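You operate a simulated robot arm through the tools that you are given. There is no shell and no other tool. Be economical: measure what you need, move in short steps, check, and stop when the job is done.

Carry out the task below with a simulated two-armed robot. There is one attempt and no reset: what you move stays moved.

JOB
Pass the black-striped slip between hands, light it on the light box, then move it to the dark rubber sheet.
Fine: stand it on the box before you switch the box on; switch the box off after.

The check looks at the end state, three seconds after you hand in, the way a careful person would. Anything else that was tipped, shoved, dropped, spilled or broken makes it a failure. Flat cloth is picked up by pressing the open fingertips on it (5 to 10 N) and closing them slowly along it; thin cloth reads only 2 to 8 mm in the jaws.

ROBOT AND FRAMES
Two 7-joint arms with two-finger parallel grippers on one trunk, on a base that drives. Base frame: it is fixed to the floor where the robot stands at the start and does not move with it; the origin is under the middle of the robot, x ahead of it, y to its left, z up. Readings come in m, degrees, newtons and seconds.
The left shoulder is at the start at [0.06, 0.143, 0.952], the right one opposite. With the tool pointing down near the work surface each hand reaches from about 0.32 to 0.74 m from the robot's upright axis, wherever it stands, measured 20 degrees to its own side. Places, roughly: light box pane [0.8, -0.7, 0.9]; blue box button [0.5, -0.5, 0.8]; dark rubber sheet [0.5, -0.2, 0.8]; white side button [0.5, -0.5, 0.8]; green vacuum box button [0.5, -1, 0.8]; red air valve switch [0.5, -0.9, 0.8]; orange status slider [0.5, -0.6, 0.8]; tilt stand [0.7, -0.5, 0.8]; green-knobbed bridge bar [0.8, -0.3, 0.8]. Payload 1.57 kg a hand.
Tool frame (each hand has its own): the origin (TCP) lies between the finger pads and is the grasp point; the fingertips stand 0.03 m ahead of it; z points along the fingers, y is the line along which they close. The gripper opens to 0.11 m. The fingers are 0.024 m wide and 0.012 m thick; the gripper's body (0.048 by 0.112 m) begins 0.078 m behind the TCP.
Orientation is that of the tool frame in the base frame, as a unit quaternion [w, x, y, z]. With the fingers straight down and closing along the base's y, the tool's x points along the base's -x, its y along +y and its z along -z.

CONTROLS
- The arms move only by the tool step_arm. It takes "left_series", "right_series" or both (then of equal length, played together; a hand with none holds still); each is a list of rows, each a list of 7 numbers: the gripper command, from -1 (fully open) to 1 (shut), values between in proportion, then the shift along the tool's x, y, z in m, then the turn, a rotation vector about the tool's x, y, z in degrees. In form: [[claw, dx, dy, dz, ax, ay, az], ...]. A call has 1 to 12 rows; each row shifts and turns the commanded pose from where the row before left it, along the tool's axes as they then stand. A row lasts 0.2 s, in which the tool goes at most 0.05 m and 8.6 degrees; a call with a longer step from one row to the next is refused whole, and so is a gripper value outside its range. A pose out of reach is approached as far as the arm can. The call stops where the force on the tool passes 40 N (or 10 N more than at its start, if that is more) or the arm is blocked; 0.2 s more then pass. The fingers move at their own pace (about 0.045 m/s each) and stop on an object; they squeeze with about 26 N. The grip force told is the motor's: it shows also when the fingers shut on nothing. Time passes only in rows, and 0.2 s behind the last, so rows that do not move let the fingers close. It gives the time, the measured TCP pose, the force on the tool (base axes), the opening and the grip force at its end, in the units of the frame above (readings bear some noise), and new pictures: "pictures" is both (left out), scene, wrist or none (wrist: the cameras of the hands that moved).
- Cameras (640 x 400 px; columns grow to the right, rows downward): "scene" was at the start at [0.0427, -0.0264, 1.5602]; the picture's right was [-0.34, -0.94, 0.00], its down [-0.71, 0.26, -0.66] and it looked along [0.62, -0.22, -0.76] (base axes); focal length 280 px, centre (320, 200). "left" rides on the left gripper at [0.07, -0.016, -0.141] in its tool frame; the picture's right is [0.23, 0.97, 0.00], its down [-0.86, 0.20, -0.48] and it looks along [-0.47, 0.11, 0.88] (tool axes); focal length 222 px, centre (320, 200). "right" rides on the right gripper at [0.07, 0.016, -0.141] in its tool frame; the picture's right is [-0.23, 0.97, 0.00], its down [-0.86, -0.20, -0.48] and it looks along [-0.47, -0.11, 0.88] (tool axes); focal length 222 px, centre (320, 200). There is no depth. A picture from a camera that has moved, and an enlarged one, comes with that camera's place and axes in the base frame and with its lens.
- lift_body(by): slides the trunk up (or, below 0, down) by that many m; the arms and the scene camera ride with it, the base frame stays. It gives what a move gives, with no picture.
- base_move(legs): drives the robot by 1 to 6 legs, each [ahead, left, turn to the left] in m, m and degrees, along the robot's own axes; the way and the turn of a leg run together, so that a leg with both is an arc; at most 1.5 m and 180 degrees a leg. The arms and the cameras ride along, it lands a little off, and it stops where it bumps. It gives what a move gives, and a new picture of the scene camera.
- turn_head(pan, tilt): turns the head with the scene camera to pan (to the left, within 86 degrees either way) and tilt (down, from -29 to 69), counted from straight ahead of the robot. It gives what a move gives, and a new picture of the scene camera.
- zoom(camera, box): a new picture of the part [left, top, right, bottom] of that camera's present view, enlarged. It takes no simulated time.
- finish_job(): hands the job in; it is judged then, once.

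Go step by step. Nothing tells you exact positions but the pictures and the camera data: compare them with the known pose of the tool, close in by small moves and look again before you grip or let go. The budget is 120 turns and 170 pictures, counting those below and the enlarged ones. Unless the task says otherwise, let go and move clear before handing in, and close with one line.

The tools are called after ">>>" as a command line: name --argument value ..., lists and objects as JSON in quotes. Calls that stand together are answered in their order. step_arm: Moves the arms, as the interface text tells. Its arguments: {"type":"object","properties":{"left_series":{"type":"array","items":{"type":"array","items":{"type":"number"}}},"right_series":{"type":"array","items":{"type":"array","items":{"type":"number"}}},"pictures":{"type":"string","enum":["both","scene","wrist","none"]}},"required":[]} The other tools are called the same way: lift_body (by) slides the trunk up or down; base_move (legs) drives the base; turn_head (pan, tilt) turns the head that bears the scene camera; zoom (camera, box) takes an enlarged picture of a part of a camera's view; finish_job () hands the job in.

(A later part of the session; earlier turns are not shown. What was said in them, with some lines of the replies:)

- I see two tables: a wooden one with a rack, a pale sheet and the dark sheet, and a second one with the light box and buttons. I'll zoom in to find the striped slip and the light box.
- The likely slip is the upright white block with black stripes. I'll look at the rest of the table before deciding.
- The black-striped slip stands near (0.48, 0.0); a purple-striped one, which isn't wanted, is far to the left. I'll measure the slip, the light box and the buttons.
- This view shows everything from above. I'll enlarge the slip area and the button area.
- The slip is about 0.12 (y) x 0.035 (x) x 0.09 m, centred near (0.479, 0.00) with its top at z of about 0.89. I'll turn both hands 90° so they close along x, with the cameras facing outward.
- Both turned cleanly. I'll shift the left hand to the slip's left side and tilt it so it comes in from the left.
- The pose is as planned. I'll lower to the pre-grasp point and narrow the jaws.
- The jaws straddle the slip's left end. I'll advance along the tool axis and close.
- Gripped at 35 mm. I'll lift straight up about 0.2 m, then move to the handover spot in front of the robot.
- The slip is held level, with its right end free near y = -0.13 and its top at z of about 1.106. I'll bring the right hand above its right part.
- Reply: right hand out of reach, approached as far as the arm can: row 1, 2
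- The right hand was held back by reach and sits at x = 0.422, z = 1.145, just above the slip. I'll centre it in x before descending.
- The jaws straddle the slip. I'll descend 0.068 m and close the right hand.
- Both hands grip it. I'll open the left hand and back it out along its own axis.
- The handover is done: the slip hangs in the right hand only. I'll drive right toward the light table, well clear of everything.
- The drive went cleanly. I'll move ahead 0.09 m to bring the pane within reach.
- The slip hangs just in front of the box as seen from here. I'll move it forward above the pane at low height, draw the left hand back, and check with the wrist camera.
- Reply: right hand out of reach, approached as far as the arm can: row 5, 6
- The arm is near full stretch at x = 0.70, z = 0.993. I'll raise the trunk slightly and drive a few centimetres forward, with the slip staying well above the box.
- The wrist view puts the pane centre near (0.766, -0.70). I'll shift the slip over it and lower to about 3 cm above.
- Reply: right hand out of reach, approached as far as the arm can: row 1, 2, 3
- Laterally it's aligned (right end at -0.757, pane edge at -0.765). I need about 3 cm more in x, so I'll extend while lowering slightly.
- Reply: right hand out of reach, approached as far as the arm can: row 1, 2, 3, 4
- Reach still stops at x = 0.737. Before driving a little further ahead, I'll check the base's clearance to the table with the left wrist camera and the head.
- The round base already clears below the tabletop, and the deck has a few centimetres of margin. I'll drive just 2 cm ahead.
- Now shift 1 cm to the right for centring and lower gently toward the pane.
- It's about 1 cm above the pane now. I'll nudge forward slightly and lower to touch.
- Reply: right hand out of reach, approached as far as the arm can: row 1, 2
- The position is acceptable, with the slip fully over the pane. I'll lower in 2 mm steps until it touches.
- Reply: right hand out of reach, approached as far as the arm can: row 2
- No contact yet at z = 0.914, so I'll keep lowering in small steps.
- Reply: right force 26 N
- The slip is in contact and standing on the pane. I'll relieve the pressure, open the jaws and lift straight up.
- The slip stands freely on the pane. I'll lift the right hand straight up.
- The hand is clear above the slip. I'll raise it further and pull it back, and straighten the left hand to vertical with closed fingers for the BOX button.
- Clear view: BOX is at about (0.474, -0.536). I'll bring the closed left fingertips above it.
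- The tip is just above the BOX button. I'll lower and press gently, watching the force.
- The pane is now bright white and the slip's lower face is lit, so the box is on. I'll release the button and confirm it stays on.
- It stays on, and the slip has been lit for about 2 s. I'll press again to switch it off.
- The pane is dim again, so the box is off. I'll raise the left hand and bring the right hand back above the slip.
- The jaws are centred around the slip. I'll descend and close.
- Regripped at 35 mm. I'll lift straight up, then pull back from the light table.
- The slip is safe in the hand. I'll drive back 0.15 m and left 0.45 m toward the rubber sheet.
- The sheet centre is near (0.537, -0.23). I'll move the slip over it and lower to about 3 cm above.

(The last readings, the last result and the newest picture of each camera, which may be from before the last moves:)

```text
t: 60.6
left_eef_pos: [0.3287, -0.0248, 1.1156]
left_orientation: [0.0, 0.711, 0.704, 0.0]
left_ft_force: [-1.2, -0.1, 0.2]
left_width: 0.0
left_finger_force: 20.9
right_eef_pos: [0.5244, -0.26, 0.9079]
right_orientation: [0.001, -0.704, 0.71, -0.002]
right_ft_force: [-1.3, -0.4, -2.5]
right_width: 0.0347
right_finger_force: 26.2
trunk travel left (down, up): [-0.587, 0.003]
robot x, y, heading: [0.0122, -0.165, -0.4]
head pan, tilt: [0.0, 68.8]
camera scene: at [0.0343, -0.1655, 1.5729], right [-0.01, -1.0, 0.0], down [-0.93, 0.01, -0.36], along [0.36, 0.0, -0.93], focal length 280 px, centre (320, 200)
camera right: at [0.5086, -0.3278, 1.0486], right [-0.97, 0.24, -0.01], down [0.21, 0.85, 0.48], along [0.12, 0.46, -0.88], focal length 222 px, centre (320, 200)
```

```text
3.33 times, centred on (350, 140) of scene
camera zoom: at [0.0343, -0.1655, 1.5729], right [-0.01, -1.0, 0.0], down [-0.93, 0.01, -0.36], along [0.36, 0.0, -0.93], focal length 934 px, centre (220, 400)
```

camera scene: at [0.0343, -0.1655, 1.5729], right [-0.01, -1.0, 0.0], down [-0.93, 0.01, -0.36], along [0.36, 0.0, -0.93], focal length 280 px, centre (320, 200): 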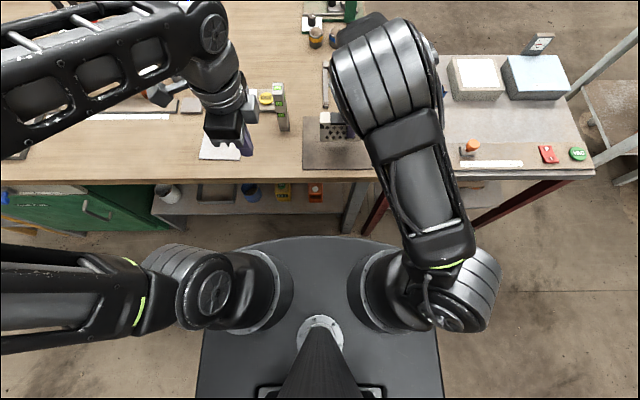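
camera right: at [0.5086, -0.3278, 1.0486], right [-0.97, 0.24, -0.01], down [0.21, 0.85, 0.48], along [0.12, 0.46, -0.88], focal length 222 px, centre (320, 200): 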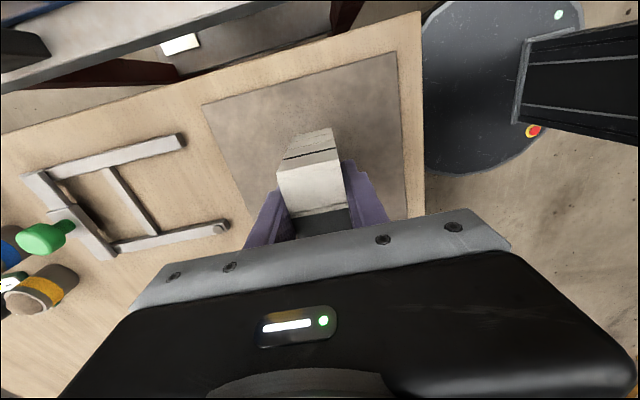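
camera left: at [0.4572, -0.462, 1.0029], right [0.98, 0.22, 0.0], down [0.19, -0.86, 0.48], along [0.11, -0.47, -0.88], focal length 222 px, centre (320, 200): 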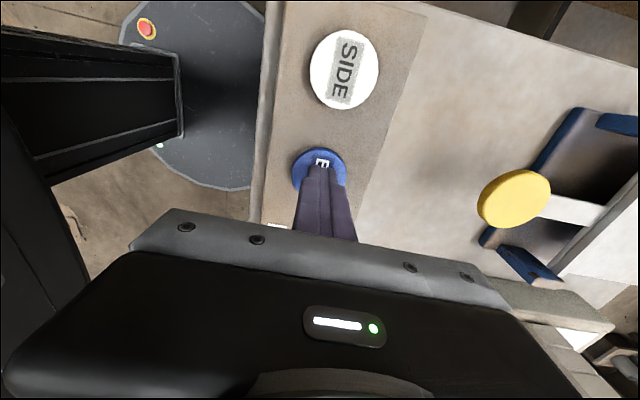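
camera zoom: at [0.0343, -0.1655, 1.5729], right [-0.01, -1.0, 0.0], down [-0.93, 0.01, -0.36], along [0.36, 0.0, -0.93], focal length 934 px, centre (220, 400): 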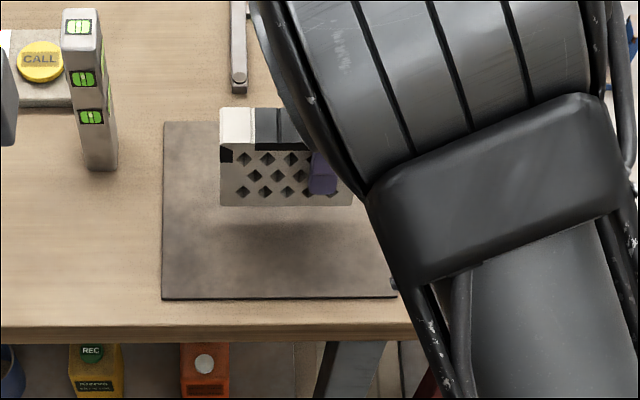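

The slip is centred over the sheet. I'll lower gently until it touches.

>>> step_arm --right_series '[[1, 0, 0, 0.015, 0, 0, 0], [1, 0, 0, 0.01, 0, 0, 0], [1, 0, 0, 0.005, 0, 0, 0], [1, 0, 0, 0.003, 0, 0, 0], [1, 0, 0, 0.002, 0, 0, 0], [1, 0, 0, 0, 0, 0, 0]]' --pictures "none"

>>> zoom --camera "scene" --box '[270, 80, 430, 200]'

```text
t: 62.0
left_eef_pos: [0.3286, -0.026, 1.1165]
left_orientation: [0.0, 0.71, 0.704, 0.0]
left_ft_force: [0.4, 0.0, 1.3]
left_width: 0.0001
left_finger_force: 21.6
right_eef_pos: [0.5253, -0.2597, 0.8711]
right_orientation: [0.001, -0.703, 0.711, -0.003]
right_ft_force: [0.3, 0.4, -2.2]
right_width: 0.0347
right_finger_force: 26.2
trunk travel left (down, up): [-0.587, 0.003]
robot x, y, heading: [0.0128, -0.1628, -0.6]
head pan, tilt: [0.0, 68.8]
```

```text
3.33 times, centred on (350, 140) of scene
camera zoom: at [0.0347, -0.1655, 1.5729], right [-0.01, -1.0, 0.0], down [-0.93, 0.01, -0.36], along [0.36, 0.0, -0.93], focal length 934 px, centre (220, 400)
```

zoom: 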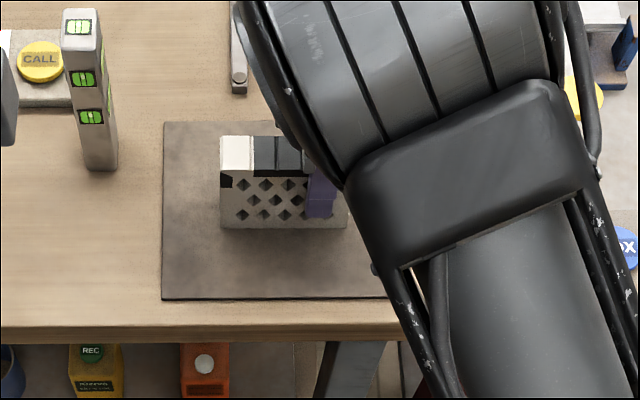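

>>> step_arm --right_series '[[1, 0, 0, 0.002, 0, 0, 0], [1, 0, 0, 0.002, 0, 0, 0], [1, 0, 0, 0, 0, 0, 0]]' --pictures "none"

```text
t: 62.8
left_eef_pos: [0.3275, -0.0253, 1.1164]
left_orientation: [0.002, 0.711, 0.703, -0.001]
left_ft_force: [-0.4, -0.3, 1.0]
left_width: 0.0
left_finger_force: 21.5
right_eef_pos: [0.5252, -0.2595, 0.8691]
right_orientation: [0.004, -0.704, 0.711, -0.003]
right_ft_force: [-2.6, -0.2, 25.7]
right_width: 0.0347
right_finger_force: 26.1
trunk travel left (down, up): [-0.587, 0.003]
robot x, y, heading: [0.0091, -0.1637, -0.5]
head pan, tilt: [0.0, 68.8]
```

The slip is in contact with the sheet. I'll relieve the pressure, open, and lift straight clear.

>>> step_arm --right_series '[[1, 0, 0, -0.002, 0, 0, 0], [1, 0, 0, -0.001, 0, 0, 0], [0.3, 0, 0, 0, 0, 0, 0], [0, 0, 0, 0, 0, 0, 0], [-0.3, 0, 0, 0, 0, 0, 0], [-0.4, 0, 0, 0, 0, 0, 0], [-0.4, 0, 0, 0, 0, 0, 0], [-0.4, 0, 0, -0.02, 0, 0, 0], [-0.4, 0, 0, -0.03, 0, 0, 0], [-0.4, 0, 0, -0.04, 0, 0, 0], [-0.4, 0, 0, -0.04, 0, 0, 0]]' --pictures "both"

```text
t: 65.2
left_eef_pos: [0.3305, -0.0253, 1.1165]
left_orientation: [0.001, 0.711, 0.703, 0.001]
left_ft_force: [-0.6, -0.2, 0.3]
left_width: 0.0001
left_finger_force: 21.5
right_eef_pos: [0.5241, -0.2581, 1.0004]
right_orientation: [0.001, -0.704, 0.711, -0.002]
right_ft_force: [-1.1, 0.0, -0.2]
right_width: 0.077
right_finger_force: 0.0
trunk travel left (down, up): [-0.587, 0.003]
robot x, y, heading: [0.009, -0.1678, -0.5]
head pan, tilt: [0.0, 68.8]
camera scene: at [0.0341, -0.1656, 1.5729], right [-0.01, -1.0, 0.0], down [-0.93, 0.01, -0.36], along [0.36, 0.0, -0.93], focal length 280 px, centre (320, 200)
camera right: at [0.5071, -0.3279, 1.1405], right [-0.97, 0.24, 0.0], down [0.21, 0.85, 0.48], along [0.12, 0.46, -0.88], focal length 222 px, centre (320, 200)
```

scene: 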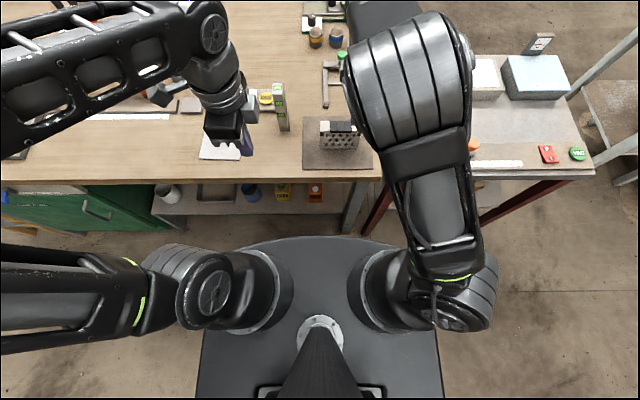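
right: 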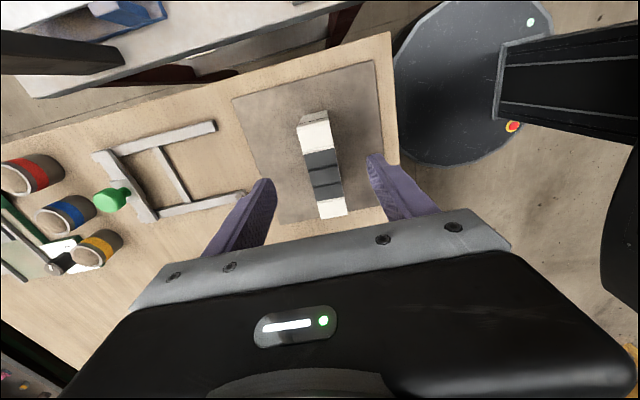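

The slip stands free on the sheet. I'll back the right hand off and check the whole scene, including that the light box is off.

>>> step_arm --right_series '[[-0.4, 0, 0, -0.03, 0, 0, 0], [-0.4, 0.04, 0.02, 0, 0, 0, 0], [-0.4, 0.04, 0.02, 0, 0, 0, 0], [-0.4, 0.04, 0.02, 0, 0, 0, 0], [-0.4, 0.04, 0.02, 0, 0, 0, 0]]' --pictures "none"

>>> turn_head --pan -20 --tilt 50

>>> zoom --camera "scene" --box '[200, 90, 520, 290]'

```text
t: 66.4
left_eef_pos: [0.3284, -0.0264, 1.116]
left_orientation: [0.0, 0.711, 0.703, 0.0]
left_ft_force: [0.0, 0.2, 0.1]
left_width: 0.0
left_finger_force: 20.7
right_eef_pos: [0.4414, -0.4196, 1.0288]
right_orientation: [0.003, -0.704, 0.71, -0.002]
right_ft_force: [0.4, 0.4, -0.3]
right_width: 0.0768
right_finger_force: 0.0
trunk travel left (down, up): [-0.587, 0.003]
robot x, y, heading: [0.008, -0.1657, -0.6]
head pan, tilt: [0.0, 68.8]
```

```text
t: 67.2
left_eef_pos: [0.3293, -0.0248, 1.1157]
left_orientation: [0.001, 0.711, 0.704, 0.001]
left_ft_force: [-0.4, 0.2, 0.8]
left_width: 0.0002
left_finger_force: 21.5
right_eef_pos: [0.4429, -0.4182, 1.0306]
right_orientation: [0.001, -0.703, 0.711, -0.003]
right_ft_force: [0.6, 0.0, 0.7]
right_width: 0.0769
right_finger_force: 0.1
trunk travel left (down, up): [-0.587, 0.003]
robot x, y, heading: [0.0086, -0.1662, -0.7]
head pan, tilt: [-20.0, 50.0]
camera scene: at [0.0506, -0.1921, 1.5948], right [-0.35, -0.94, 0.0], down [-0.72, 0.27, -0.64], along [0.6, -0.23, -0.77], focal length 280 px, centre (320, 200)
```

scene: 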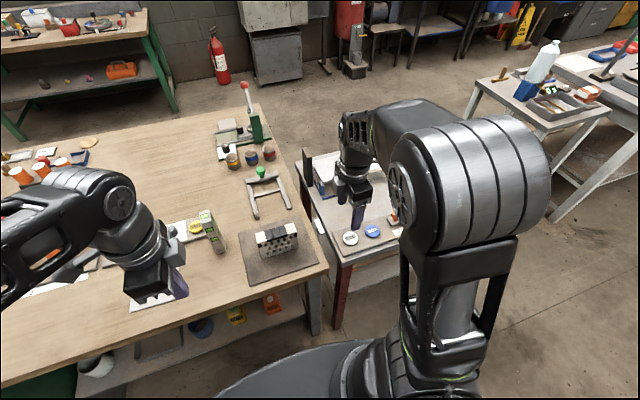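

```text
2.00 times, centred on (360, 190) of scene
camera zoom: at [0.0506, -0.1921, 1.5948], right [-0.35, -0.94, 0.0], down [-0.72, 0.27, -0.64], along [0.6, -0.23, -0.77], focal length 560 px, centre (240, 220)
```

zoom: 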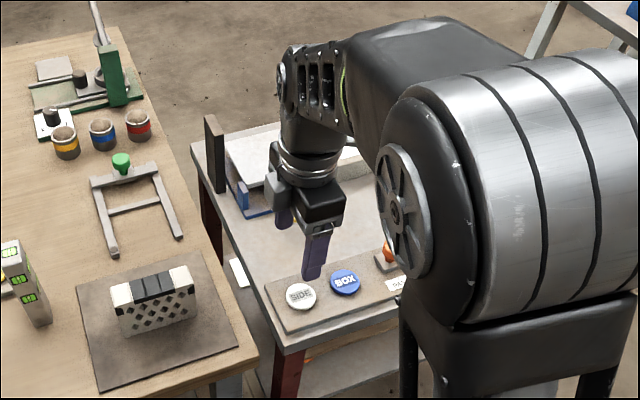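

The slip stands on the dark rubber sheet with both hands clear, nothing else disturbed, and the box went dim after the second press. Handing in.

>>> finish_job

```text
The job is handed in.
```

The black-striped slip was passed from the left hand to the right, stood on the light box, lit, and then moved to the dark rubber sheet; the box was switched on only after the slip was standing and off again before it was moved.
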